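You operate a simulated robot arm through the tools that you are given. There is no shell and no other tool. Be economical: measure what you need, move in short steps, check, and stop when the job is done.

You run a simulated two-armed robot. Do the job below in one go: nothing can be reset, and whatever is moved stays where it is left.

TASK
Take the cap off the jar that says "RED" on the packing table and lay it down there.

Only the result counts: the job must be done as asked and must still hold three seconds after the hand-in. Knocking over, shifting, dropping, spilling or breaking anything else fails it. A push-on lid holds only when it is set on centred and level and pressed home; a screw cap is set on level and turned clockwise until tight.

THE ROBOT
Two 7-joint arms with two-finger parallel grippers on one trunk, on a base that drives. Base frame: it is fixed to the floor where the robot stands at the start and does not move with it; the origin is under the middle of the robot, x ahead of it, y to its left, z up; the surface under the hand at the start is at about z = 0.84. Readings come in m, rad, newtons and seconds.
The left shoulder is at the start at [0.05, 0.187, 1.135], the right one opposite. With the tool pointing down near the work surface each hand reaches from about 0.1 to 0.66 m from the robot's upright axis, wherever it stands, measured 20 degrees to its own side. Payload 3.43 kg a hand.
The tool frame of a hand sits at the grasp point between the pads (the TCP): z along the fingers, y along the line on which they close. The tips reach 0.03 m beyond it. Largest opening 0.094 m; finger width 0.028, thickness 0.01; the body of the gripper, 0.05 by 0.096 m, starts 0.055 m behind the TCP.
Orientation is that of the tool frame in the base frame, as a unit quaternion [w, x, y, z]. With the fingers straight down and closing along the base's y, the tool's x points along the base's -x, its y along +y and its z along -z.

THE INTERFACE
- The arms move only by the tool send_rows. It takes "left_commands", "right_commands" or both (then of equal length, played together; a hand with none holds still); each is a list of rows, each a list of 7 numbers: the shift along the tool's x, y, z in units of 20 mm (1.0 is 20 mm), then the turn, a rotation vector about the tool's x, y, z in units of 8 degrees (1.0 is 8 degrees), then the gripper command, from -1 (fully open) to 1 (shut), values between in proportion. In form: [[tx, ty, tz, wx, wy, wz, fingers], ...]. A call has 1 to 8 rows; each row shifts and turns the commanded pose from where the row before left it, along the tool's axes as they then stand. A call with a number of a shift or a turn outside -1 to 1 is refused whole. Each row takes 0.2 s and may step no farther than 0.05 m and 0.15 rad from the row before; otherwise, or with a gripper value out of range, the whole call is refused. Where a pose cannot be reached the arm comes as near as it can. A force on the tool above 40 N (or 10 N above the force at the start of the call, whichever is more), or a blocked arm, ends the call early, and 0.2 s more pass. The fingers move at their own pace (about 0.153 m/s each) and stop on an object; they squeeze with about 41 N. The grip force told is the motor's: it shows also when the fingers shut on nothing. Time passes only in rows, and 0.2 s behind the last, so rows that do not move let the fingers close. The reply holds the time, the measured pose of the TCP, the force on the tool along the base axes, the opening and the grip force, in the units named above and with some noise, with the torque about the TCP (base axes, N m) and any sound that the robot's microphone picked up.
- Cameras (640 x 400 px; columns grow to the right, rows downward): "scene" is now at [0.1475, -0.0294, 1.3168]; the picture's right is [-0.33, -0.95, 0.00], its down [-0.45, 0.15, -0.88] and it looks along [0.83, -0.29, -0.48] (base axes); focal length 261 px, centre (320, 200). "left" rides on the left gripper at [0.076, -0.014, -0.103] in its tool frame; the picture's right is [0.18, 0.98, 0.00], its down [-0.75, 0.14, -0.64] and it looks along [-0.63, 0.12, 0.77] (tool axes); focal length 243 px, centre (320, 200). "right" rides on the right gripper at [0.076, 0.014, -0.102] in its tool frame; the picture's right is [-0.18, 0.98, 0.00], its down [-0.75, -0.14, -0.64] and it looks along [-0.63, -0.12, 0.77] (tool axes); focal length 243 px, centre (320, 200).
- capture(camera): a new picture of that camera. It takes no simulated time.
- raise_lower(by): slides the trunk up (or, below 0, down) by that many m; the arms and the scene camera ride with it, the base frame stays. It gives what a move gives, with no picture.
- roll_base(legs): drives the robot by 1 to 6 legs, each [ahead, left, turn to the left] in m, m and rad, along the robot's own axes; the way and the turn of a leg run together, so that a leg with both is an arc; at most 1.5 m and 3.142 rad a leg. The arms and the cameras ride along, it lands a little off, and it stops where it bumps. It gives what a move gives.
- head_to(pan, tilt): turns the head with the scene camera to pan (to the left, within 1.396 rad either way) and tilt (down, from -0.506 to 1.204), counted from straight ahead of the robot. It gives what a move gives.
- probe_pixels(camera, pixels): for up to 12 pixels [column, row] of the newest picture of that camera ("zoom" is the newest enlarged one), the place [x, y, z] in the base frame of the surface seen there, good to about 0.003 m, but the place of the scene camera against the robot may be out by one fixed shift of up to 0.012 m in any direction. It takes no simulated time.
- close_up(camera, box): a new picture of the part [left, top, right, bottom] of that camera's present view, enlarged. It takes no simulated time.
- finish_job(): hands the job in; it is judged then, once.

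Go step by step. Measure first, check grasps and placings, and put right what went wrong. The budget is 80 turns and 70 pictures, counting those below and the enlarged ones. Unless the task says otherwise, let go and move clear before handing in, and close with one line.

The tools are called after "Emit:" as name(argument=value, ...) on one line, values as JSON. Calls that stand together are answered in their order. send_rows: Moves the arms, as the interface text tells. Its arguments: {"type":"object","properties":{"left_commands":{"type":"array"},"right_commands":{"type":"array"}},"required":[]} The other tools are called the same way: raise_lower (by) slides the trunk up or down; roll_base (legs) drives the base; head_to (pan, tilt) turns the head that bears the scene camera; capture (camera) takes a picture; probe_pixels (camera, pixels) gives the place of the surface under pixels of a picture; close_up (camera, box) takes an enlarged picture of a part of a camera's view; finish_job () hands the job in.

At the start:

```text
time: 0.0
left_tcp_pos: [0.4349, 0.0767, 1.1047]
left_ee_rot: [0.0, -0.001, 1.0, 0.001]
left_ft_force: [-0.3, 0.0, -0.4]
left_moment: [0.03, 0.0, -0.03]
left_gripper_width: 0.0939
left_gripper_force: 0.1
right_tcp_pos: [0.3691, -0.2845, 1.155]
right_ee_rot: [0.0, 0.0, 1.0, 0.0]
right_ft_force: [-0.3, -0.2, -0.3]
right_moment: [0.02, -0.02, 0.01]
right_gripper_width: 0.094
right_gripper_force: 0.1
trunk travel left (down, up): [-0.35, 0.082]
robot x, y, heading: [-0.0011, 0.0021, -0.001]
head pan, tilt: [-0.332, 0.496]
```

scene: 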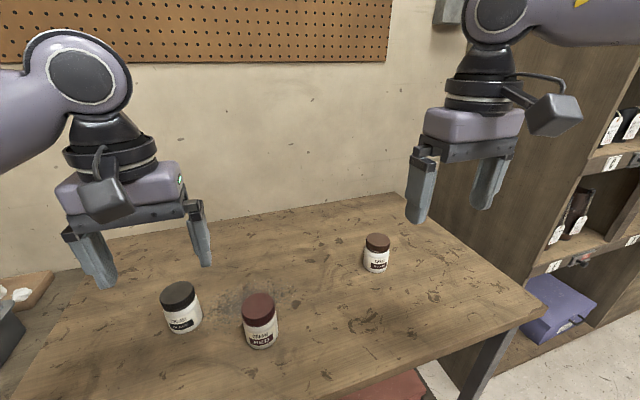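
right: 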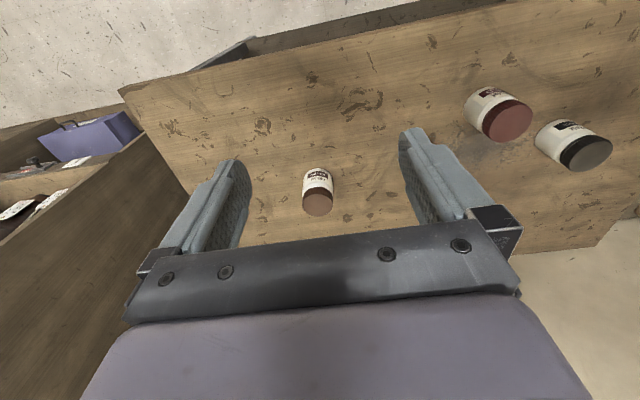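
left: 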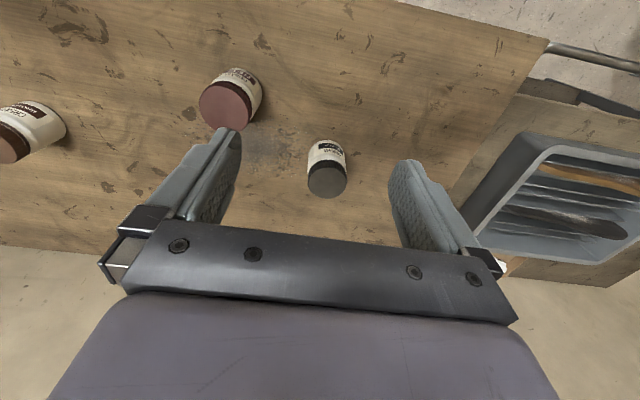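

The scene shows three jars; the one at about (260,320) appears to say "RED". I'll enlarge it and the others to check the labels and the kind of cap.

Emit:
close_up(camera="scene", box=[140, 260, 300, 360])

Emit:
close_up(camera="scene", box=[340, 220, 420, 280])

Emit:
probe_pixels(camera="scene", pixels=[[258, 303], [260, 295], [244, 308], [276, 305], [259, 316], [261, 335], [262, 347], [258, 308], [180, 290], [377, 240], [310, 310], [320, 350]])

Emit:
probe_pixels(camera="left", pixels=[[226, 105], [203, 100], [250, 108], [226, 86], [224, 125], [240, 80], [327, 180], [300, 100]])

```text
4.00 times, centred on (220, 310) of scene
```

zoom: 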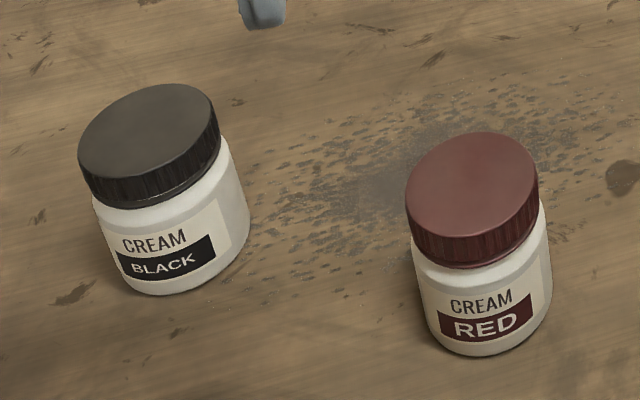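

```text
6.67 times, centred on (380, 250) of scene
```

zoom: 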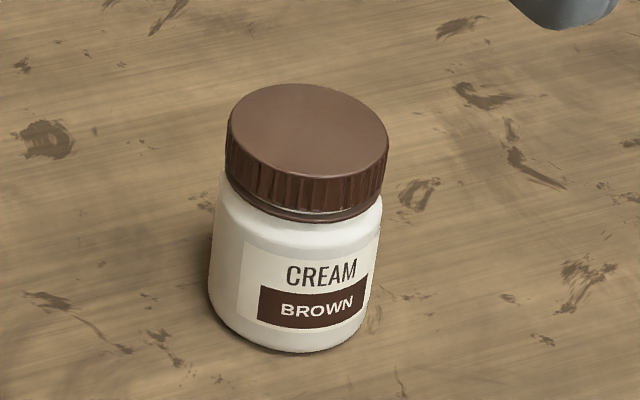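

```text
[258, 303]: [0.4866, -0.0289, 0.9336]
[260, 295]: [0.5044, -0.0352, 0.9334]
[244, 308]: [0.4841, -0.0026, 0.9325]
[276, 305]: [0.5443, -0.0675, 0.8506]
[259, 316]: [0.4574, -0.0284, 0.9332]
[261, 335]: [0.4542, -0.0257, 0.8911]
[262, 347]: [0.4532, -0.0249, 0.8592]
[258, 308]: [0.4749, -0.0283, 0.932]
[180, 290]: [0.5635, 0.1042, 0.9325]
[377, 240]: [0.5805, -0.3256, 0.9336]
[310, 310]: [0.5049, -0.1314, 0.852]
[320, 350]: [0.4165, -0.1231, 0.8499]
```

```text
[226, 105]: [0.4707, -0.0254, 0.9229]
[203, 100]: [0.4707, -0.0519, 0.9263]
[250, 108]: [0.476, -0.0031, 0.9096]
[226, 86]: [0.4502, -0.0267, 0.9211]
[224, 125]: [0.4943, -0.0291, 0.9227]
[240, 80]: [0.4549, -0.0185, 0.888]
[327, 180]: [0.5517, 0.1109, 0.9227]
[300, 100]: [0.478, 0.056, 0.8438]
```

The jar at (260,320) reads RED, and its ribbed cap (top about [0.473, -0.0275, 0.922] by the hand camera) looks like a screw cap. I'll hold the body from the right side with the right hand and unscrew from above with the left, so first I yaw the right hand.

Emit:
send_rows(right_commands=[[0, 0, 0, 0, 0, 1, -1], [0, 0, 0, 0, 0, 1, -1], [0, 0, 0, 0, 0, 1, -1], [0, 0, 0, 0, 0, 1, -1], [0, 0, 0, 0, 0, 1, -1], [0, 0, 0, 0, 0, 1, -1], [0, 0, 0, 0, 0, 1, -1], [0, 0, 0, 0, 0, 1, -1]])

```text
time: 1.8
left_tcp_pos: [0.4341, 0.0773, 1.1041]
left_ee_rot: [0.0, 0.0, 1.0, 0.0]
left_ft_force: [0.0, 0.8, -0.7]
left_moment: [0.0, -0.03, -0.02]
left_gripper_width: 0.094
left_gripper_force: 0.0
right_tcp_pos: [0.3692, -0.2854, 1.1539]
right_ee_rot: [0.0, 0.532, 0.847, -0.001]
right_ft_force: [0.0, -0.2, 0.0]
right_moment: [0.01, 0.02, 0.01]
right_gripper_width: 0.0941
right_gripper_force: 0.0
trunk travel left (down, up): [-0.35, 0.082]
robot x, y, heading: [0.0003, -0.0006, -0.001]
head pan, tilt: [-0.332, 0.496]
```

Yaw went as planned (64°). I finish the yaw and start tilting the fingers to point toward +y.

Emit:
send_rows(right_commands=[[1, 0, 0, 0, 0, 1, -1], [1, 0, 0, 0, 0, 1, -1], [0, 0, 0, 0, 0, 1, -1], [0, 0, 0, 0, 1, 0, -1], [0, 0, 0, 0, 1, 0, -1], [0, 0, 0, 0, 1, 0, -1], [0, 0, 0, 0, 1, 0, -1], [0, 0, 0, 0, 1, 0, -1]])

Emit:
send_rows(right_commands=[[0, 0.5, 0, 0, 1, 0, -1], [0, 1, 0, 0, 1, 0, -1], [0, 1, 0, 0, 1, 0, -1], [0, 1, 0, 0, 1, 0, -1], [0, 1, 0, 0, 0, 0, -1]])

Emit:
capture(camera="right")

Emit:
capture(camera="scene")

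```text
time: 3.6
left_tcp_pos: [0.4343, 0.0765, 1.1051]
left_ee_rot: [0.0, -0.001, 1.0, -0.001]
left_ft_force: [-0.3, 0.2, 0.4]
left_moment: [0.0, 0.01, 0.01]
left_gripper_width: 0.0943
left_gripper_force: 0.1
right_tcp_pos: [0.3533, -0.2482, 1.1563]
right_ee_rot: [-0.247, 0.653, 0.675, 0.238]
right_ft_force: [0.2, -0.7, -0.1]
right_moment: [-0.02, -0.01, 0.0]
right_gripper_width: 0.094
right_gripper_force: 0.1
trunk travel left (down, up): [-0.35, 0.082]
robot x, y, heading: [0.0003, 0.0017, -0.0]
head pan, tilt: [-0.332, 0.496]
```

```text
time: 4.8
left_tcp_pos: [0.4339, 0.0773, 1.1041]
left_ee_rot: [0.0, 0.0, 1.0, -0.001]
left_ft_force: [-0.6, 0.3, 0.0]
left_moment: [0.02, 0.01, 0.0]
left_gripper_width: 0.094
left_gripper_force: 0.1
right_tcp_pos: [0.4443, -0.2449, 1.1542]
right_ee_rot: [-0.423, 0.562, 0.581, 0.409]
right_ft_force: [0.6, 0.0, -0.2]
right_moment: [0.02, 0.0, 0.01]
right_gripper_width: 0.094
right_gripper_force: 0.1
trunk travel left (down, up): [-0.35, 0.082]
robot x, y, heading: [0.0, -0.0002, 0.005]
head pan, tilt: [-0.332, 0.496]
```

```text
64 pictures are left
```

right: 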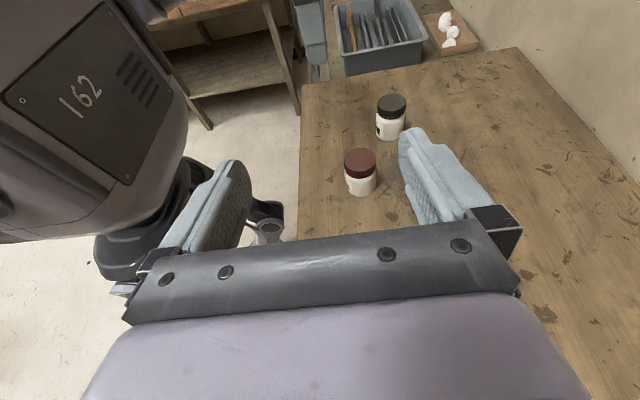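

```text
63 pictures are left
```

scene: 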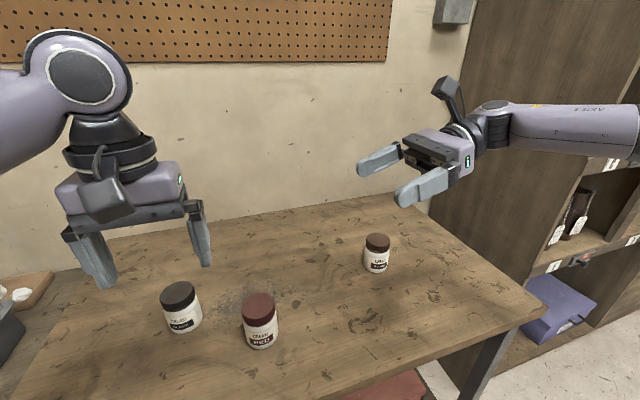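

The right hand is horizontal (18° down), clear of everything. I yaw it another ~22° toward +x so that its forearm keeps clear of the BROWN jar.

Emit:
send_rows(right_commands=[[0, 0, 0, -0.9, 0, 0.29, -1], [0, 0, 0, -0.9, 0, 0.29, -1], [0, 0, 0, -0.9, 0, 0.29, -1], [0, 0, 0, 0, 0, 0, -1]])

Emit:
probe_pixels(camera="right", pixels=[[360, 163], [345, 163], [375, 163], [360, 151], [360, 175], [361, 194]])

```text
time: 5.8
left_tcp_pos: [0.4348, 0.0766, 1.1051]
left_ee_rot: [0.0, 0.0, 1.0, -0.001]
left_ft_force: [0.5, 0.2, -0.7]
left_moment: [0.0, -0.04, 0.03]
left_gripper_width: 0.0941
left_gripper_force: 0.0
right_tcp_pos: [0.4442, -0.2444, 1.155]
right_ee_rot: [-0.333, 0.666, 0.459, 0.484]
right_ft_force: [0.4, 0.3, 1.3]
right_moment: [0.04, -0.03, 0.0]
right_gripper_width: 0.0936
right_gripper_force: 0.0
trunk travel left (down, up): [-0.35, 0.082]
robot x, y, heading: [0.0027, 0.0022, -0.0]
head pan, tilt: [-0.332, 0.496]
```

```text
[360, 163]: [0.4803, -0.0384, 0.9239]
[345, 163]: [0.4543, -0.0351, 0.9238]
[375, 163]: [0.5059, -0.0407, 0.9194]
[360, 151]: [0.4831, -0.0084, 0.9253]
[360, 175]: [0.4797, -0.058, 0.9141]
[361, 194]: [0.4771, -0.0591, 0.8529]
```

The right camera puts the RED cap centre near (0.479,-0.032), close to the left's figure. I go down to the standoff 0.13 m from the jar, in two parts.

Emit:
send_rows(right_commands=[[-0.927, -0.173, 0.635, 0, 0, 0, -1], [-0.927, -0.173, 0.635, 0, 0, 0, -1], [-0.927, -0.173, 0.635, 0, 0, 0, -1], [-0.927, -0.173, 0.635, 0, 0, 0, -1], [-0.927, -0.173, 0.635, 0, 0, 0, -1], [-0.927, -0.173, 0.635, 0, 0, 0, -1], [-0.927, -0.173, 0.635, 0, 0, 0, -1], [-0.927, -0.173, 0.635, 0, 0, 0, -1]])

Emit:
capture(camera="scene")

Emit:
capture(camera="right")

```text
time: 7.6
left_tcp_pos: [0.4343, 0.0769, 1.1048]
left_ee_rot: [0.0, 0.0, 1.0, 0.0]
left_ft_force: [-0.6, -0.1, -0.2]
left_moment: [-0.01, 0.0, -0.01]
left_gripper_width: 0.0941
left_gripper_force: 0.2
right_tcp_pos: [0.4357, -0.1854, 0.9836]
right_ee_rot: [-0.334, 0.665, 0.46, 0.484]
right_ft_force: [-0.6, -0.3, 0.0]
right_moment: [0.03, 0.0, 0.03]
right_gripper_width: 0.0937
right_gripper_force: 0.2
trunk travel left (down, up): [-0.35, 0.082]
robot x, y, heading: [-0.0016, -0.0006, -0.0]
head pan, tilt: [-0.332, 0.496]
```

```text
62 pictures are left
```

scene: 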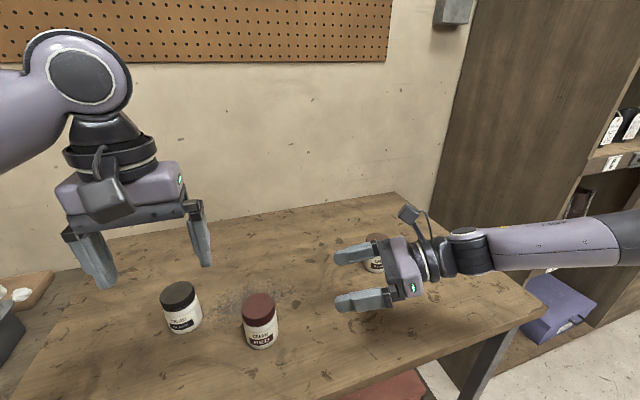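

```text
61 pictures are left
```

right: 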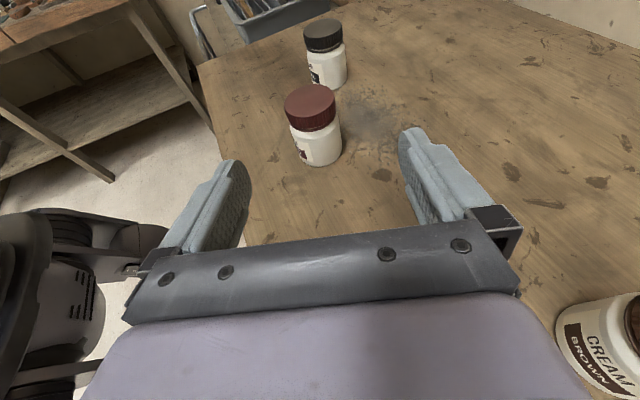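

The hand is at z 0.984, clear so far. I probe the forearm, the BROWN jar and the RED jar for clearance and centring before going lower.

Emit:
probe_pixels(camera="scene", pixels=[[433, 270], [468, 268], [520, 268], [600, 262], [470, 235], [520, 230], [418, 240], [374, 262], [408, 220], [560, 260]])

Emit:
probe_pixels(camera="right", pixels=[[310, 107], [288, 107], [333, 107], [310, 89], [311, 124], [295, 140], [339, 140], [320, 145], [320, 163], [575, 330], [620, 390], [620, 300]])

Emit:
close_up(camera="right", box=[240, 60, 400, 160])

```text
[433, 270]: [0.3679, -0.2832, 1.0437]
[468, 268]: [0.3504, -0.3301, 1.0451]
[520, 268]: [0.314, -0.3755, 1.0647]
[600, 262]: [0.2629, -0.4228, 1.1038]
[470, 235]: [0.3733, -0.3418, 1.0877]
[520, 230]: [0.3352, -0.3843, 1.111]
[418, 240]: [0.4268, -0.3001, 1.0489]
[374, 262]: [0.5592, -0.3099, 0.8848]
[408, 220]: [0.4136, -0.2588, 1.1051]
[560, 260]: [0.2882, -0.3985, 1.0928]
```

```text
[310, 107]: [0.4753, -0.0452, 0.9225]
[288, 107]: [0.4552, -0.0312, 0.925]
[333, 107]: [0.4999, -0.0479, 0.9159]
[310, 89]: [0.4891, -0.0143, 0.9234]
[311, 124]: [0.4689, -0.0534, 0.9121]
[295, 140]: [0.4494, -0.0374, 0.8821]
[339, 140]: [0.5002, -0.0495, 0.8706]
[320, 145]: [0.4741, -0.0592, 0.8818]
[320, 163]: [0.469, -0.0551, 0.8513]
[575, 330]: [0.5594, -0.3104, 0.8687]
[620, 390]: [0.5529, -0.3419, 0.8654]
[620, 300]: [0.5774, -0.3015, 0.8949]
```

```text
4.00 times, centred on (320, 110) of right
```

zoom: 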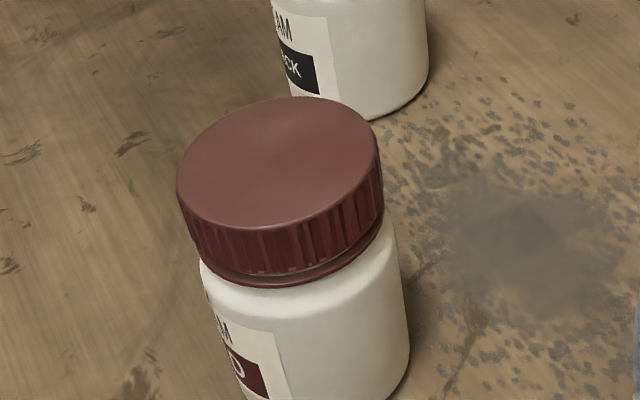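

Clearances are fine. I probe the rim of the RED cap in the enlarged picture for its centre and the cap's lower edge.

Emit:
probe_pixels(camera="zoom", pixels=[[180, 185], [377, 150], [300, 100], [275, 225], [230, 118], [350, 190], [210, 220], [360, 115], [290, 272], [290, 284], [300, 230], [295, 300]])

```text
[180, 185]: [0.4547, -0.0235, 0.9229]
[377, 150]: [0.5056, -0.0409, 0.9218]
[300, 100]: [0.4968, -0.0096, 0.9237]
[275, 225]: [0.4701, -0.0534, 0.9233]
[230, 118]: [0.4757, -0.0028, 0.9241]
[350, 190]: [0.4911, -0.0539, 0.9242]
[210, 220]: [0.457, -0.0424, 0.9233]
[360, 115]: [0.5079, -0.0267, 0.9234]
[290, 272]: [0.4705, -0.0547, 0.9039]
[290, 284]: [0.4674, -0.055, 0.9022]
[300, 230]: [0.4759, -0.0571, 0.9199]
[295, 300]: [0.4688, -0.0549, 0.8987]
```

Cap centre ≈ (0.4805,-0.031), radius 0.027, top 0.923, lower edge about 0.902. I lower the right hand to z 0.875 at a standoff of 0.12 m.

Emit:
send_rows(right_commands=[[-0.914, -0.131, 0.717, 0, 0, 0, -1], [-0.914, -0.131, 0.717, 0, 0, 0, -1], [-0.914, -0.131, 0.717, 0, 0, 0, -1], [-0.914, -0.131, 0.717, 0, 0, 0, -1], [-0.914, -0.131, 0.717, 0, 0, 0, -1], [0, 0, 0, 0, 0, 0, -1]])

Emit:
capture(camera="right")

Emit:
capture(camera="scene")

```text
time: 9.0
left_tcp_pos: [0.4345, 0.0763, 1.1042]
left_ee_rot: [0.001, -0.001, 1.0, 0.0]
left_ft_force: [-0.8, 0.0, 0.9]
left_moment: [0.03, -0.02, -0.02]
left_gripper_width: 0.0938
left_gripper_force: 0.1
right_tcp_pos: [0.4372, -0.1547, 0.8976]
right_ee_rot: [-0.334, 0.665, 0.46, 0.484]
right_ft_force: [0.5, 0.1, 0.4]
right_moment: [-0.04, -0.01, 0.0]
right_gripper_width: 0.0939
right_gripper_force: 0.0
right hand out of reach, approached as far as the arm can: row 5
trunk travel left (down, up): [-0.35, 0.082]
robot x, y, heading: [0.0009, -0.0024, -0.001]
head pan, tilt: [-0.332, 0.496]
```

```text
59 pictures are left
```

right: 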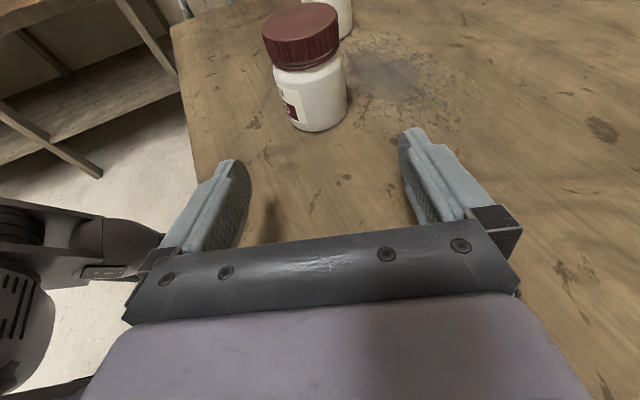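

```text
58 pictures are left
```

scene: 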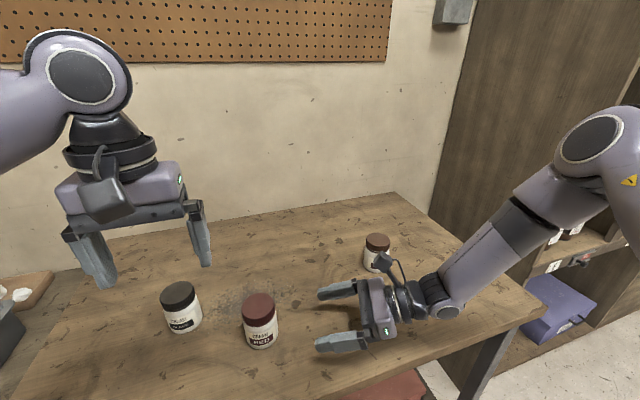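

The wrist ran to its limit at z 0.898. I'll raise the hand 0.08 m and lower the trunk 0.10 m, which flattens the forearm.

Emit:
send_rows(right_commands=[[0.95, 0, -0.31, 0, 0, 0, -1], [0.95, 0, -0.31, 0, 0, 0, -1], [0.95, 0, -0.31, 0, 0, 0, -1], [0.95, 0, -0.31, 0, 0, 0, -1], [0, 0, 0, 0, 0, 0, -1]])

Emit:
raise_lower(by=-0.1)

Emit:
capture(camera="scene")

Emit:
capture(camera="left")

```text
time: 10.2
left_tcp_pos: [0.4351, 0.0763, 1.1045]
left_ee_rot: [0.0, 0.0, 1.0, 0.0]
left_ft_force: [0.3, 0.0, -0.5]
left_moment: [0.03, 0.05, 0.05]
left_gripper_width: 0.0941
left_gripper_force: 0.1
right_tcp_pos: [0.4373, -0.155, 0.9779]
right_ee_rot: [-0.333, 0.666, 0.46, 0.483]
right_ft_force: [-0.2, 0.0, 0.0]
right_moment: [0.0, 0.02, -0.01]
right_gripper_width: 0.094
right_gripper_force: 0.0
trunk travel left (down, up): [-0.35, 0.082]
robot x, y, heading: [0.0, -0.0004, -0.002]
head pan, tilt: [-0.332, 0.496]
```

```text
time: 11.5
left_tcp_pos: [0.4345, 0.0773, 1.0046]
left_ee_rot: [0.0, 0.0, 1.0, 0.0]
left_ft_force: [0.4, -0.1, 0.5]
left_moment: [0.02, -0.02, -0.02]
left_gripper_width: 0.094
left_gripper_force: 0.0
right_tcp_pos: [0.437, -0.1553, 0.8768]
right_ee_rot: [-0.333, 0.666, 0.46, 0.484]
right_ft_force: [-0.2, -0.1, -0.1]
right_moment: [0.01, 0.01, 0.02]
right_gripper_width: 0.0942
right_gripper_force: 0.0
trunk travel left (down, up): [-0.25, 0.182]
robot x, y, heading: [0.0022, -0.0025, -0.003]
head pan, tilt: [-0.332, 0.496]
```

```text
57 pictures are left
```

scene: 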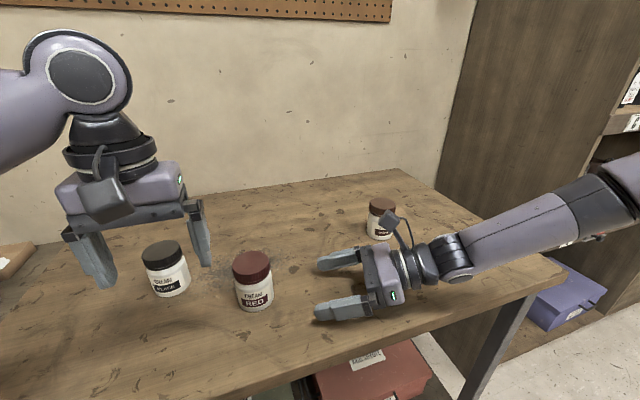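

```text
56 pictures are left
```

left: 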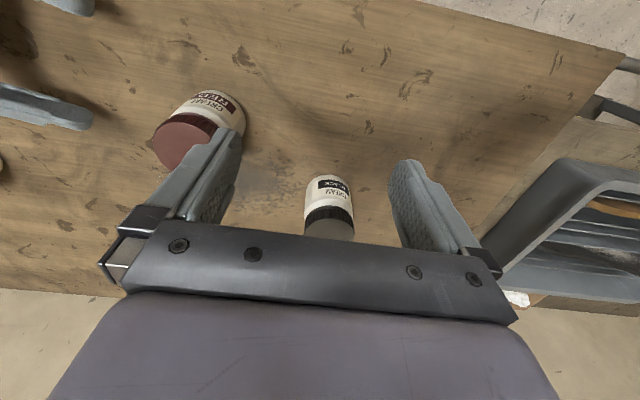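

Right hand now sits at [0.437,-0.155,0.877], aimed at the jar. I advance 0.06 m and look.

Emit:
send_rows(right_commands=[[0.309, -0.06, 0.951, 0, 0, 0, -1], [0.309, -0.06, 0.951, 0, 0, 0, -1], [0.309, -0.06, 0.951, 0, 0, 0, -1], [0, 0, 0, 0, 0, 0, -1]])

Emit:
capture(camera="right")

```text
time: 12.5
left_tcp_pos: [0.4346, 0.0771, 1.0043]
left_ee_rot: [0.0, 0.0, 1.0, 0.0]
left_ft_force: [-0.9, 0.5, 0.6]
left_moment: [0.01, 0.0, 0.02]
left_gripper_width: 0.0941
left_gripper_force: 0.0
right_tcp_pos: [0.4567, -0.0972, 0.8766]
right_ee_rot: [-0.333, 0.666, 0.46, 0.483]
right_ft_force: [-0.6, -0.7, 0.0]
right_moment: [0.02, -0.01, 0.04]
right_gripper_width: 0.0941
right_gripper_force: 0.0
trunk travel left (down, up): [-0.25, 0.182]
robot x, y, heading: [-0.0034, 0.0004, 0.004]
head pan, tilt: [-0.332, 0.496]
```

```text
55 pictures are left
```

right: 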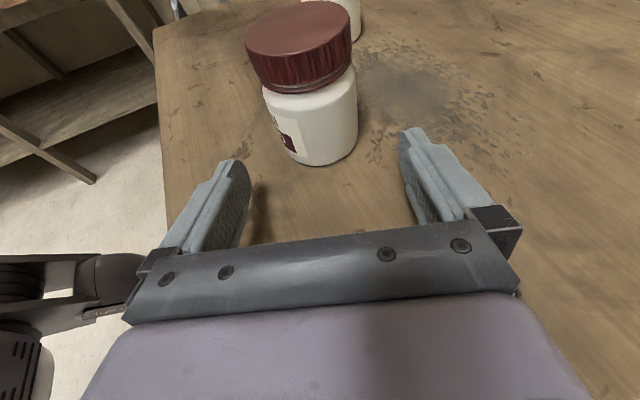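

The jar sits between the finger lines at columns 262–358. I probe its body to check centring and heights.

Emit:
probe_pixels(camera="right", pixels=[[268, 110], [355, 90], [313, 120], [320, 160], [316, 140], [340, 150], [290, 35], [348, 20], [250, 50], [310, 90], [300, 78]])

```text
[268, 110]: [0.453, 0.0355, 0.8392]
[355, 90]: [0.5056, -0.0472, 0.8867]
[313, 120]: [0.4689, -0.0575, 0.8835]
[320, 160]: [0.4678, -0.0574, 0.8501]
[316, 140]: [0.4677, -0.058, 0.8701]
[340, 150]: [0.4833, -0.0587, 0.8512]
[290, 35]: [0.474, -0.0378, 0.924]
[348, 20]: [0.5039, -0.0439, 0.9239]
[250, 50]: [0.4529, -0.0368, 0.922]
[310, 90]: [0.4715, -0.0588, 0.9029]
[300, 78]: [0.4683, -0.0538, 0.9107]
```

Body radius ≈0.029 around (0.4805,-0.031), so centring is good. I advance the last 0.06 m, then close.

Emit:
send_rows(right_commands=[[0.309, -0.02, 0.951, 0, 0, 0, -1], [0.309, -0.02, 0.951, 0, 0, 0, -1], [0.309, -0.02, 0.951, 0, 0, 0, -1], [0, 0, 0, 0, 0, 0, -1]])

Emit:
capture(camera="right")

```text
time: 13.5
left_tcp_pos: [0.4339, 0.0771, 1.0032]
left_ee_rot: [0.0, 0.001, 1.0, 0.0]
left_ft_force: [-0.4, -0.4, -0.4]
left_moment: [-0.01, -0.02, 0.02]
left_gripper_width: 0.094
left_gripper_force: 0.0
right_tcp_pos: [0.4728, -0.0451, 0.8802]
right_ee_rot: [-0.334, 0.665, 0.461, 0.484]
right_ft_force: [0.2, 1.1, -0.5]
right_moment: [-0.01, -0.02, 0.04]
right_gripper_width: 0.0939
right_gripper_force: 0.1
right hand out of reach, approached as far as the arm can: row 3
trunk travel left (down, up): [-0.25, 0.182]
robot x, y, heading: [-0.0003, -0.0021, -0.001]
head pan, tilt: [-0.332, 0.496]
```

```text
54 pictures are left
```

right: 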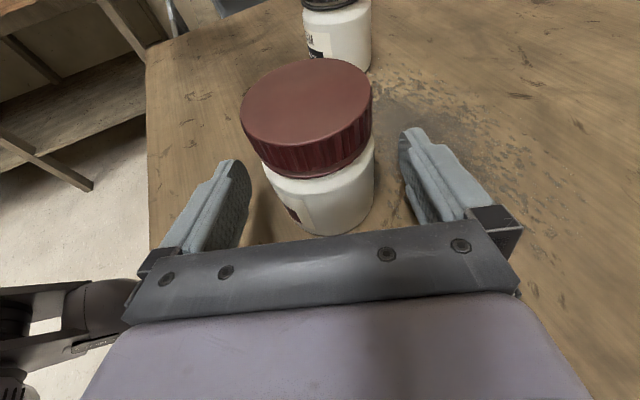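

It stopped 6 mm short, but the jar's middle lies 16 mm beyond the TCP, within the pads. I centre by 2 mm and close.

Emit:
send_rows(right_commands=[[0, 0.1, 0, 0, 0, 0, -1], [0, 0, 0, 0, 0, 0, 0], [0, 0, 0, 0, 0, 0, 0.3], [0, 0, 0, 0, 0, 0, 0.5], [0, 0, 0, 0, 0, 0, 1], [0, 0, 0, 0, 0, 0, 1]])

Emit:
capture(camera="right")

Emit:
capture(camera="scene")

```text
time: 14.9
left_tcp_pos: [0.4348, 0.0775, 1.0044]
left_ee_rot: [-0.001, 0.0, 1.0, 0.0]
left_ft_force: [-0.9, 0.5, -0.6]
left_moment: [0.02, -0.05, -0.04]
left_gripper_width: 0.0942
left_gripper_force: 0.1
right_tcp_pos: [0.4743, -0.0461, 0.8809]
right_ee_rot: [-0.333, 0.665, 0.46, 0.484]
right_ft_force: [0.0, 0.5, 0.5]
right_moment: [0.0, -0.06, 0.04]
right_gripper_width: 0.0576
right_gripper_force: 41.0
trunk travel left (down, up): [-0.25, 0.182]
robot x, y, heading: [-0.0023, 0.0018, 0.002]
head pan, tilt: [-0.332, 0.496]
```

```text
53 pictures are left
```

right: 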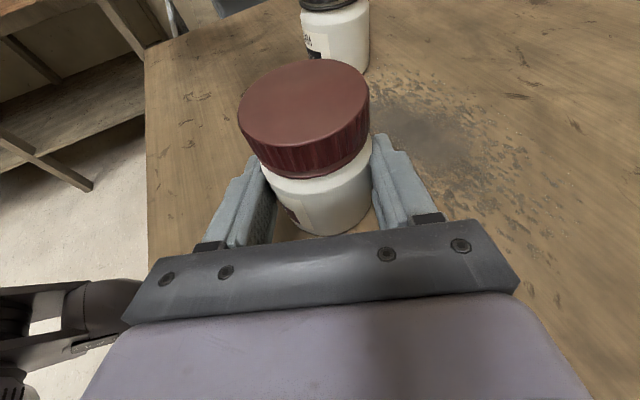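

```text
52 pictures are left
```

scene: 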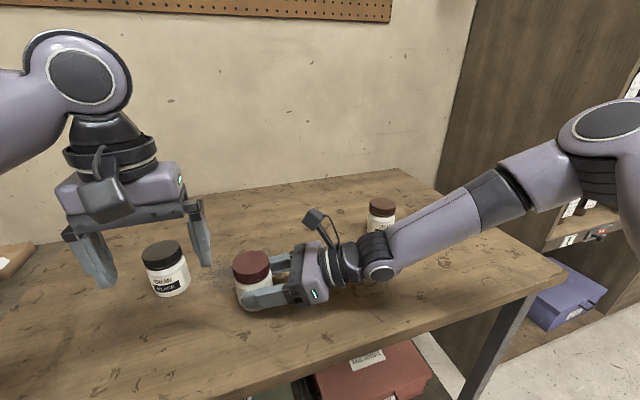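

The jar is gripped (57.6 mm, 41 N) and still upright. Now I yaw the left hand 96° clockwise at its present height, so that it can later unscrew counter-clockwise, and measure the cap again.

Emit:
send_rows(left_commands=[[0, 0, 0, 0, 0, 1, -1], [0, 0, 0, 0, 0, 1, -1], [0, 0, 0, 0, 0, 1, -1], [0, 0, 0, 0, 0, 1, -1], [0, 0, 0, 0, 0, 1, -1], [0, 0, 0, 0, 0, 1, -1], [0, 0, 0, 0, 0, 1, -1], [0, 0, 0, 0, 0, 1, -1]])

Emit:
send_rows(left_commands=[[0, 0, 0, 0, 0, 1, -1], [0, 0, 0, 0, 0, 1, -1], [0, 0, 0, 0, 0, 1, -1], [0, 0, 0, 0, 0, 1, -1]])

Emit:
capture(camera="left")

Emit:
probe_pixels(camera="right", pixels=[[242, 112], [367, 100], [303, 62], [295, 145], [255, 82], [350, 130], [262, 132], [345, 74]])

```text
time: 16.7
left_tcp_pos: [0.4344, 0.0767, 1.0039]
left_ee_rot: [0.0, 0.532, 0.847, 0.0]
left_ft_force: [-0.3, 0.5, 0.2]
left_moment: [-0.02, 0.03, 0.01]
left_gripper_width: 0.0938
left_gripper_force: 0.1
right_tcp_pos: [0.4746, -0.0462, 0.88]
right_ee_rot: [-0.333, 0.665, 0.46, 0.484]
right_ft_force: [1.2, -0.1, 0.7]
right_moment: [-0.04, -0.09, -0.03]
right_gripper_width: 0.0573
right_gripper_force: 40.9
trunk travel left (down, up): [-0.25, 0.182]
robot x, y, heading: [-0.0013, -0.0008, -0.005]
head pan, tilt: [-0.332, 0.496]
```

```text
time: 17.7
left_tcp_pos: [0.4343, 0.0767, 1.006]
left_ee_rot: [0.0, 0.744, 0.668, -0.001]
left_ft_force: [0.3, -0.3, 0.6]
left_moment: [-0.01, -0.03, -0.02]
left_gripper_width: 0.0938
left_gripper_force: 0.0
right_tcp_pos: [0.4733, -0.0472, 0.8799]
right_ee_rot: [-0.334, 0.665, 0.459, 0.485]
right_ft_force: [-0.2, -1.1, 0.5]
right_moment: [-0.02, -0.07, -0.05]
right_gripper_width: 0.0573
right_gripper_force: 41.1
trunk travel left (down, up): [-0.25, 0.182]
robot x, y, heading: [-0.0005, 0.0021, 0.003]
head pan, tilt: [-0.332, 0.496]
```

```text
51 pictures are left
```

left: 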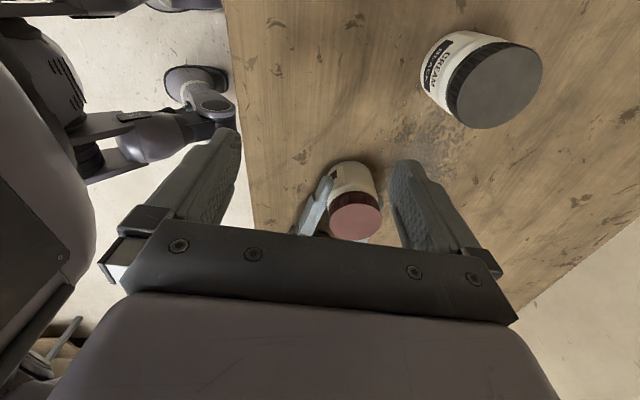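

```text
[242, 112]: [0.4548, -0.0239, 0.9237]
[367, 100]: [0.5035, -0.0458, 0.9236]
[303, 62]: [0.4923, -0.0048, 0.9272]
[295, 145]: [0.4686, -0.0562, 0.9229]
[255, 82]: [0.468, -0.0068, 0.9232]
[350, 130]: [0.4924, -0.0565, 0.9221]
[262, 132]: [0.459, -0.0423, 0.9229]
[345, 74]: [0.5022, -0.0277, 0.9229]
```

The cap centre is (0.480,-0.033). I move the left hand over it at the present height.

Emit:
send_rows(left_commands=[[-0.867, 0.476, 0, 0, 0, 0, -1], [-0.867, 0.476, 0, 0, 0, 0, -1], [-0.867, 0.476, 0, 0, 0, 0, -1], [-0.867, 0.476, 0, 0, 0, 0, -1], [-0.867, 0.476, 0, 0, 0, 0, -1], [-0.867, 0.476, 0, 0, 0, 0, -1], [0, 0, 0, 0, 0, 0, -1]])

Emit:
capture(camera="left")

Emit:
capture(camera="right")

Emit:
capture(camera="scene")

```text
time: 19.3
left_tcp_pos: [0.4796, -0.0332, 1.0039]
left_ee_rot: [0.0, 0.743, 0.669, 0.0]
left_ft_force: [1.8, -1.6, 0.1]
left_moment: [0.02, 0.01, -0.02]
left_gripper_width: 0.0938
left_gripper_force: 0.0
right_tcp_pos: [0.4741, -0.0463, 0.8805]
right_ee_rot: [-0.334, 0.665, 0.46, 0.485]
right_ft_force: [-0.3, -0.3, 0.9]
right_moment: [0.02, -0.06, -0.01]
right_gripper_width: 0.0577
right_gripper_force: 41.1
trunk travel left (down, up): [-0.25, 0.182]
robot x, y, heading: [-0.0011, -0.0009, -0.001]
head pan, tilt: [-0.332, 0.496]
```

```text
50 pictures are left
```

left: 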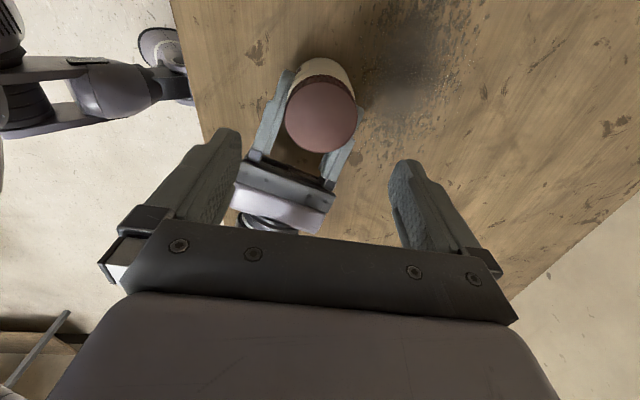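

```text
49 pictures are left
```

right: 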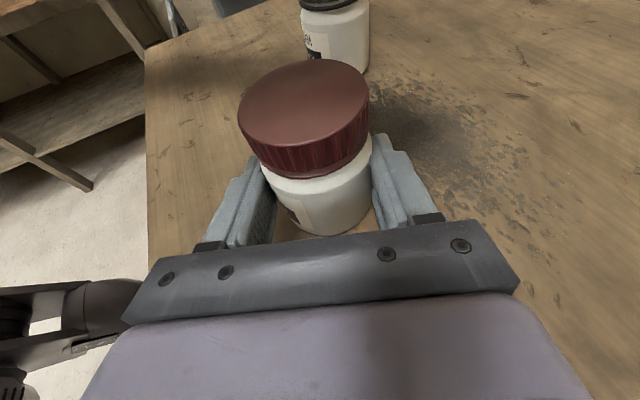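

```text
48 pictures are left
```

scene: 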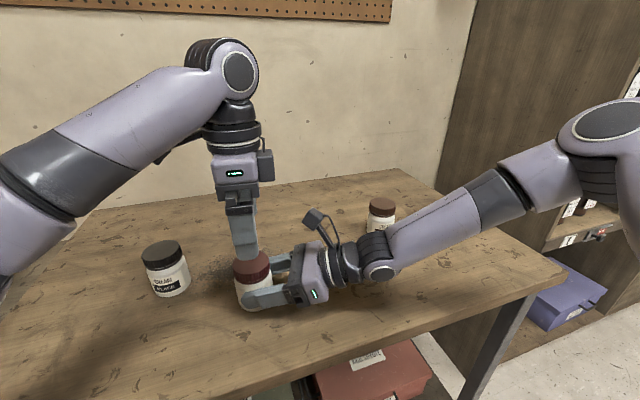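

The left hand stands over the cap. A box shows at (265,165) beside the left hand; I probe it and the cap rim before descending.

Emit:
probe_pixels(camera="scene", pixels=[[265, 165], [235, 173], [245, 240], [313, 220], [225, 190], [225, 150]])

Emit:
probe_pixels(camera="left", pixels=[[320, 117], [288, 118], [354, 112], [319, 84], [322, 150], [297, 92], [345, 140], [260, 175]])

```text
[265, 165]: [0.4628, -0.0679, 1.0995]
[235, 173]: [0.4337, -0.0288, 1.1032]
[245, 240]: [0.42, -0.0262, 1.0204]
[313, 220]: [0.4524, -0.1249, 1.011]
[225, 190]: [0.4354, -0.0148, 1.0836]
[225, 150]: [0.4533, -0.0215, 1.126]
```

```text
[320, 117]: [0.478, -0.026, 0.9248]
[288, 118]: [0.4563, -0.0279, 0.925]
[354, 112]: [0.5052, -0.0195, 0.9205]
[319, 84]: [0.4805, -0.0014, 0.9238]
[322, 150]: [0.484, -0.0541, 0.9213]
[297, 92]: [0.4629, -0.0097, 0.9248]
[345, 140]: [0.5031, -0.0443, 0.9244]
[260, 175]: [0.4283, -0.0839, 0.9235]
```

The box is on the -y side, while the camera should be on +y; I enlarge that part to understand the hand's shape before descending near the right camera.

Emit:
close_up(camera="scene", box=[140, 110, 348, 310])

```text
2.00 times, centred on (244, 210) of scene
```

zoom: 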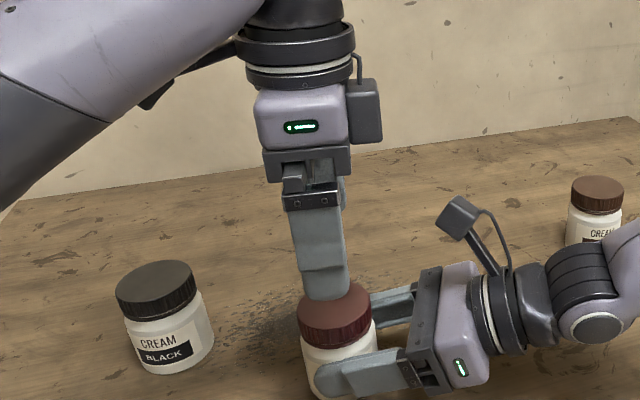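

The extra box on the left hand clears the right camera by about 15 mm when lowered, and turning counter-clockwise takes it away. I descend to TCP z 0.935 around the cap.

Emit:
send_rows(left_commands=[[0.15, 0.04, 0.9, 0, 0, 0, -1], [0, 0, 0.9, 0, 0, 0, -1], [0, 0, 0.9, 0, 0, 0, -1], [0, 0, 0.74, 0, 0, 0, -1], [0, 0, 0, 0, 0, 0, -1]])

Emit:
capture(camera="left")

Emit:
capture(camera="right")

Emit:
close_up(camera="scene", box=[160, 150, 352, 310])

```text
time: 20.5
left_tcp_pos: [0.4813, -0.0299, 0.9337]
left_ee_rot: [0.0, 0.743, 0.669, 0.0]
left_ft_force: [-0.3, -1.0, -0.9]
left_moment: [-0.03, -0.01, -0.03]
left_gripper_width: 0.0941
left_gripper_force: 0.1
right_tcp_pos: [0.4743, -0.0467, 0.8808]
right_ee_rot: [-0.334, 0.665, 0.46, 0.484]
right_ft_force: [0.7, -1.2, 0.5]
right_moment: [-0.04, -0.06, 0.01]
right_gripper_width: 0.0574
right_gripper_force: 40.8
trunk travel left (down, up): [-0.25, 0.182]
robot x, y, heading: [-0.0017, 0.0023, 0.002]
head pan, tilt: [-0.332, 0.496]
```

```text
46 pictures are left
```

left: 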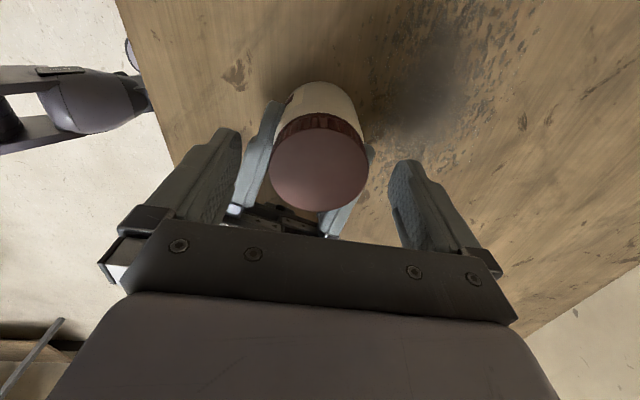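

```text
45 pictures are left
```

right: 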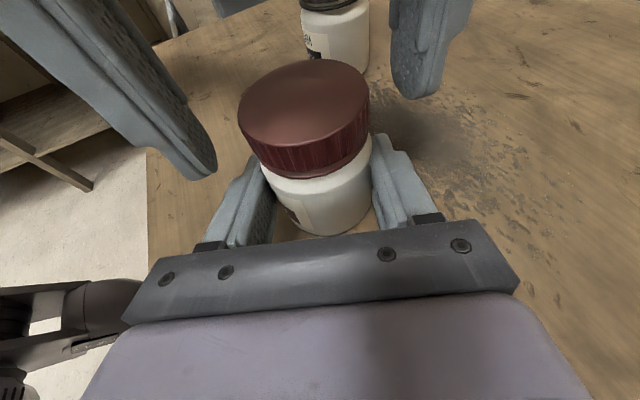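

```text
2.50 times, centred on (256, 230) of scene
```

zoom: 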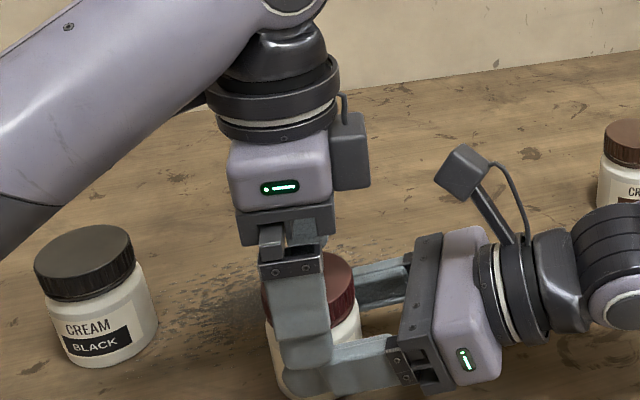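

The fingers straddle the cap nicely and the hands clear one another. I close the left gripper on the cap.

Emit:
send_rows(left_commands=[[0, 0, 0, 0, 0, 0, -0.3], [0, 0, 0, 0, 0, 0, 0], [0, 0, 0, 0, 0, 0, 1], [0, 0, 0, 0, 0, 0, 1]])

Emit:
capture(camera="right")

```text
time: 21.5
left_tcp_pos: [0.4811, -0.0278, 0.9349]
left_ee_rot: [0.0, 0.743, 0.669, 0.0]
left_ft_force: [-5.3, 1.5, 0.2]
left_moment: [0.01, 0.09, 0.0]
left_gripper_width: 0.0544
left_gripper_force: 41.0
right_tcp_pos: [0.4732, -0.0463, 0.882]
right_ee_rot: [-0.333, 0.666, 0.459, 0.484]
right_ft_force: [5.1, 0.1, -0.7]
right_moment: [0.03, 0.18, -0.1]
right_gripper_width: 0.0577
right_gripper_force: 40.5
trunk travel left (down, up): [-0.25, 0.182]
robot x, y, heading: [-0.0041, 0.0018, -0.004]
head pan, tilt: [-0.332, 0.496]
```

```text
43 pictures are left
```

right: 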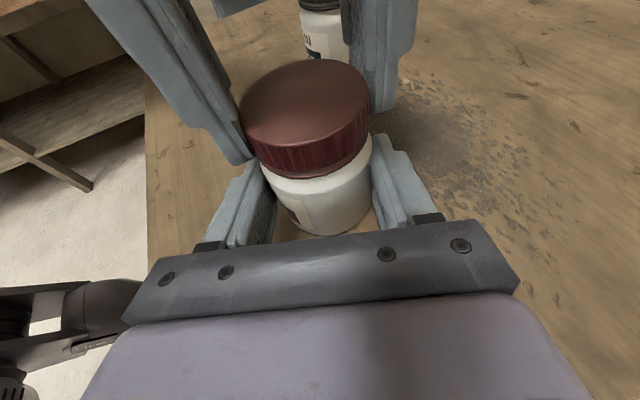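

The cap is gripped (54.4 mm, 41 N). I turn counter-clockwise in small steps and watch the torque.

Emit:
send_rows(left_commands=[[0, 0, 0, 0, 0, -0.5, 1], [0, 0, 0, 0, 0, -0.5, 1], [0, 0, 0, 0, 0, -0.5, 1], [0, 0, 0, 0, 0, -0.5, 1]])

```text
time: 22.5
left_tcp_pos: [0.4804, -0.029, 0.935]
left_ee_rot: [-0.002, 0.642, 0.767, 0.0]
left_ft_force: [-7.9, 1.7, -1.9]
left_moment: [0.09, 0.15, -0.02]
left_gripper_width: 0.0544
left_gripper_force: 40.9
right_tcp_pos: [0.4754, -0.0475, 0.8811]
right_ee_rot: [-0.332, 0.667, 0.459, 0.484]
right_ft_force: [8.2, -2.4, 0.7]
right_moment: [0.15, 0.25, -0.12]
right_gripper_width: 0.0576
right_gripper_force: 41.1
trunk travel left (down, up): [-0.25, 0.182]
robot x, y, heading: [0.0008, -0.0006, -0.001]
head pan, tilt: [-0.332, 0.496]
```

It turns with hardly any torque. I continue counter-clockwise by 64° with a tiny rise.

Emit:
send_rows(left_commands=[[0, 0, -0.005, 0, 0, -1, 1], [0, 0, -0.005, 0, 0, -1, 1], [0, 0, -0.005, 0, 0, -1, 1], [0, 0, -0.005, 0, 0, -1, 1], [0, 0, -0.005, 0, 0, -1, 1], [0, 0, -0.005, 0, 0, -1, 1], [0, 0, -0.005, 0, 0, -1, 1], [0, 0, -0.005, 0, 0, -1, 1]])

Emit:
capture(camera="right")

Emit:
capture(camera="scene")

```text
time: 24.3
left_tcp_pos: [0.4808, -0.03, 0.936]
left_ee_rot: [0.0, 0.139, 0.99, 0.0]
left_ft_force: [-13.4, 4.7, -1.5]
left_moment: [0.19, 0.28, -0.03]
left_gripper_width: 0.0545
left_gripper_force: 40.7
right_tcp_pos: [0.4748, -0.0462, 0.8809]
right_ee_rot: [-0.333, 0.666, 0.459, 0.485]
right_ft_force: [12.8, -5.9, 0.1]
right_moment: [0.07, 0.39, -0.26]
right_gripper_width: 0.0573
right_gripper_force: 40.8
trunk travel left (down, up): [-0.25, 0.182]
robot x, y, heading: [-0.002, 0.0043, -0.002]
head pan, tilt: [-0.332, 0.496]
```

```text
42 pictures are left
```

right: 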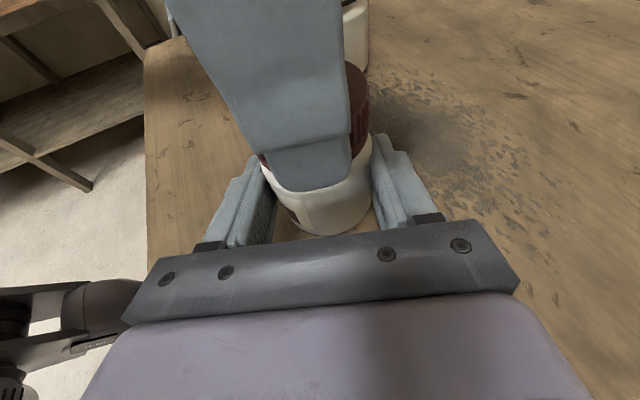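

```text
41 pictures are left
```

scene: 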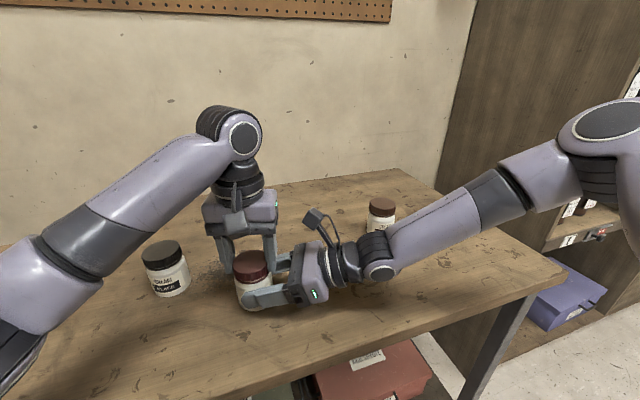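

80° turned, the cap still gripped; a side load of 13 N has built up from slight off-centring. I shift 1.5 mm toward -x to relieve it and turn 40° more.

Emit:
send_rows(left_commands=[[0.07, 0, -0.005, 0, 0, -0.5, 1], [0, 0, -0.005, 0, 0, -1, 1], [0, 0, -0.005, 0, 0, -1, 1], [0, 0, -0.005, 0, 0, -1, 1], [0, 0, -0.005, 0, 0, -1, 1], [0, 0, 0, 0, 0, -0.5, 1]])

```text
time: 25.7
left_tcp_pos: [0.4798, -0.0287, 0.9359]
left_ee_rot: [0.001, -0.209, 0.978, 0.0]
left_ft_force: [-2.4, 2.6, -3.4]
left_moment: [0.15, 0.1, -0.01]
left_gripper_width: 0.0541
left_gripper_force: 40.8
right_tcp_pos: [0.4742, -0.0453, 0.8812]
right_ee_rot: [-0.334, 0.665, 0.461, 0.484]
right_ft_force: [3.6, -2.3, 3.1]
right_moment: [0.07, 0.05, -0.07]
right_gripper_width: 0.0575
right_gripper_force: 41.1
trunk travel left (down, up): [-0.25, 0.182]
robot x, y, heading: [0.0014, -0.0028, -0.001]
head pan, tilt: [-0.332, 0.496]
```

120° turned with loads small. I test with a 2 mm lift whether the cap is free.

Emit:
send_rows(left_commands=[[0, 0, -0.05, 0, 0, 0, 1], [0, 0, -0.05, 0, 0, 0, 1]])

```text
time: 26.3
left_tcp_pos: [0.4801, -0.0294, 0.9384]
left_ee_rot: [0.0, -0.209, 0.978, 0.0]
left_ft_force: [-0.8, 0.0, -8.7]
left_moment: [0.27, -0.2, 0.0]
left_gripper_width: 0.0546
left_gripper_force: 40.8
right_tcp_pos: [0.4741, -0.0454, 0.8818]
right_ee_rot: [-0.334, 0.665, 0.459, 0.485]
right_ft_force: [0.6, -0.6, 7.0]
right_moment: [-0.05, 0.26, -0.07]
right_gripper_width: 0.0574
right_gripper_force: 41.1
trunk travel left (down, up): [-0.25, 0.182]
robot x, y, heading: [0.0032, 0.0057, 0.002]
head pan, tilt: [-0.332, 0.496]
```

It still holds (8.7 N pull), so it needs more turns. I undo the lift, open part way, and wind the hand back clockwise for another stroke.

Emit:
send_rows(left_commands=[[0, 0, 0.1, 0, 0, 0, 1], [0, 0, 0, 0, 0, 0, -0.6], [0, 0, 0, 0, 0, 0, -0.6], [0, 0, 0, 0, 0, 1, -0.6], [0, 0, 0, 0, 0, 1, -0.6], [0, 0, 0, 0, 0, 1, -0.6], [0, 0, 0, 0, 0, 1, -0.6], [0, 0, 0, 0, 0, 1, -0.6]])

Emit:
send_rows(left_commands=[[0, 0, 0, 0, 0, 1, -0.6], [0, 0, 0, 0, 0, 1, -0.6], [0, 0, 0, 0, 0, 1, -0.6], [0, 0, 0, 0, 0, 1, -0.6], [0, 0, 0, 0, 0, 1, -0.6], [0, 0, 0, 0, 0, 1, -0.6], [0, 0, 0, 0, 0, 1, -0.6], [0, 0, 0, 0, 0, 1, -0.6]])

Emit:
close_up(camera="right", box=[200, 20, 440, 240])

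```text
time: 28.1
left_tcp_pos: [0.4804, -0.0276, 0.9363]
left_ee_rot: [0.0, 0.14, 0.99, 0.001]
left_ft_force: [0.6, 0.9, 0.6]
left_moment: [0.03, -0.01, -0.01]
left_gripper_width: 0.0753
left_gripper_force: 0.2
right_tcp_pos: [0.4739, -0.0469, 0.8813]
right_ee_rot: [-0.334, 0.665, 0.461, 0.483]
right_ft_force: [-0.1, 1.2, 1.5]
right_moment: [0.07, -0.06, 0.06]
right_gripper_width: 0.0575
right_gripper_force: 41.1
trunk travel left (down, up): [-0.25, 0.182]
robot x, y, heading: [-0.0004, 0.0013, -0.003]
head pan, tilt: [-0.332, 0.496]
```

```text
time: 29.9
left_tcp_pos: [0.48, -0.0297, 0.9368]
left_ee_rot: [0.0, 0.643, 0.766, 0.001]
left_ft_force: [0.5, 0.1, -0.3]
left_moment: [0.01, -0.01, -0.03]
left_gripper_width: 0.0756
left_gripper_force: 0.2
right_tcp_pos: [0.4738, -0.0472, 0.8799]
right_ee_rot: [-0.333, 0.666, 0.46, 0.484]
right_ft_force: [-1.2, 0.7, 1.0]
right_moment: [-0.02, -0.02, 0.04]
right_gripper_width: 0.0576
right_gripper_force: 41.0
trunk travel left (down, up): [-0.25, 0.182]
robot x, y, heading: [-0.0021, 0.0033, 0.001]
head pan, tilt: [-0.332, 0.496]
```

```text
1.82 times, centred on (320, 130) of right
```

zoom: 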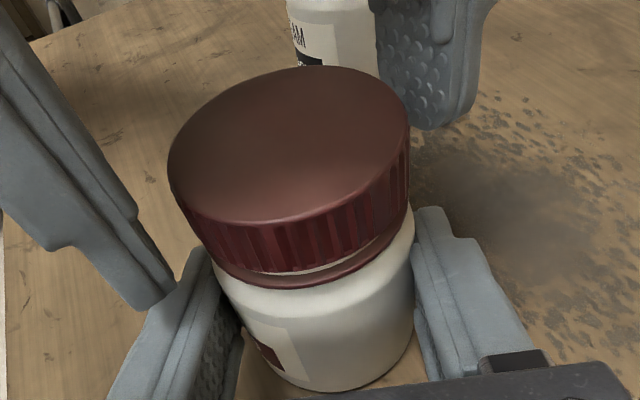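

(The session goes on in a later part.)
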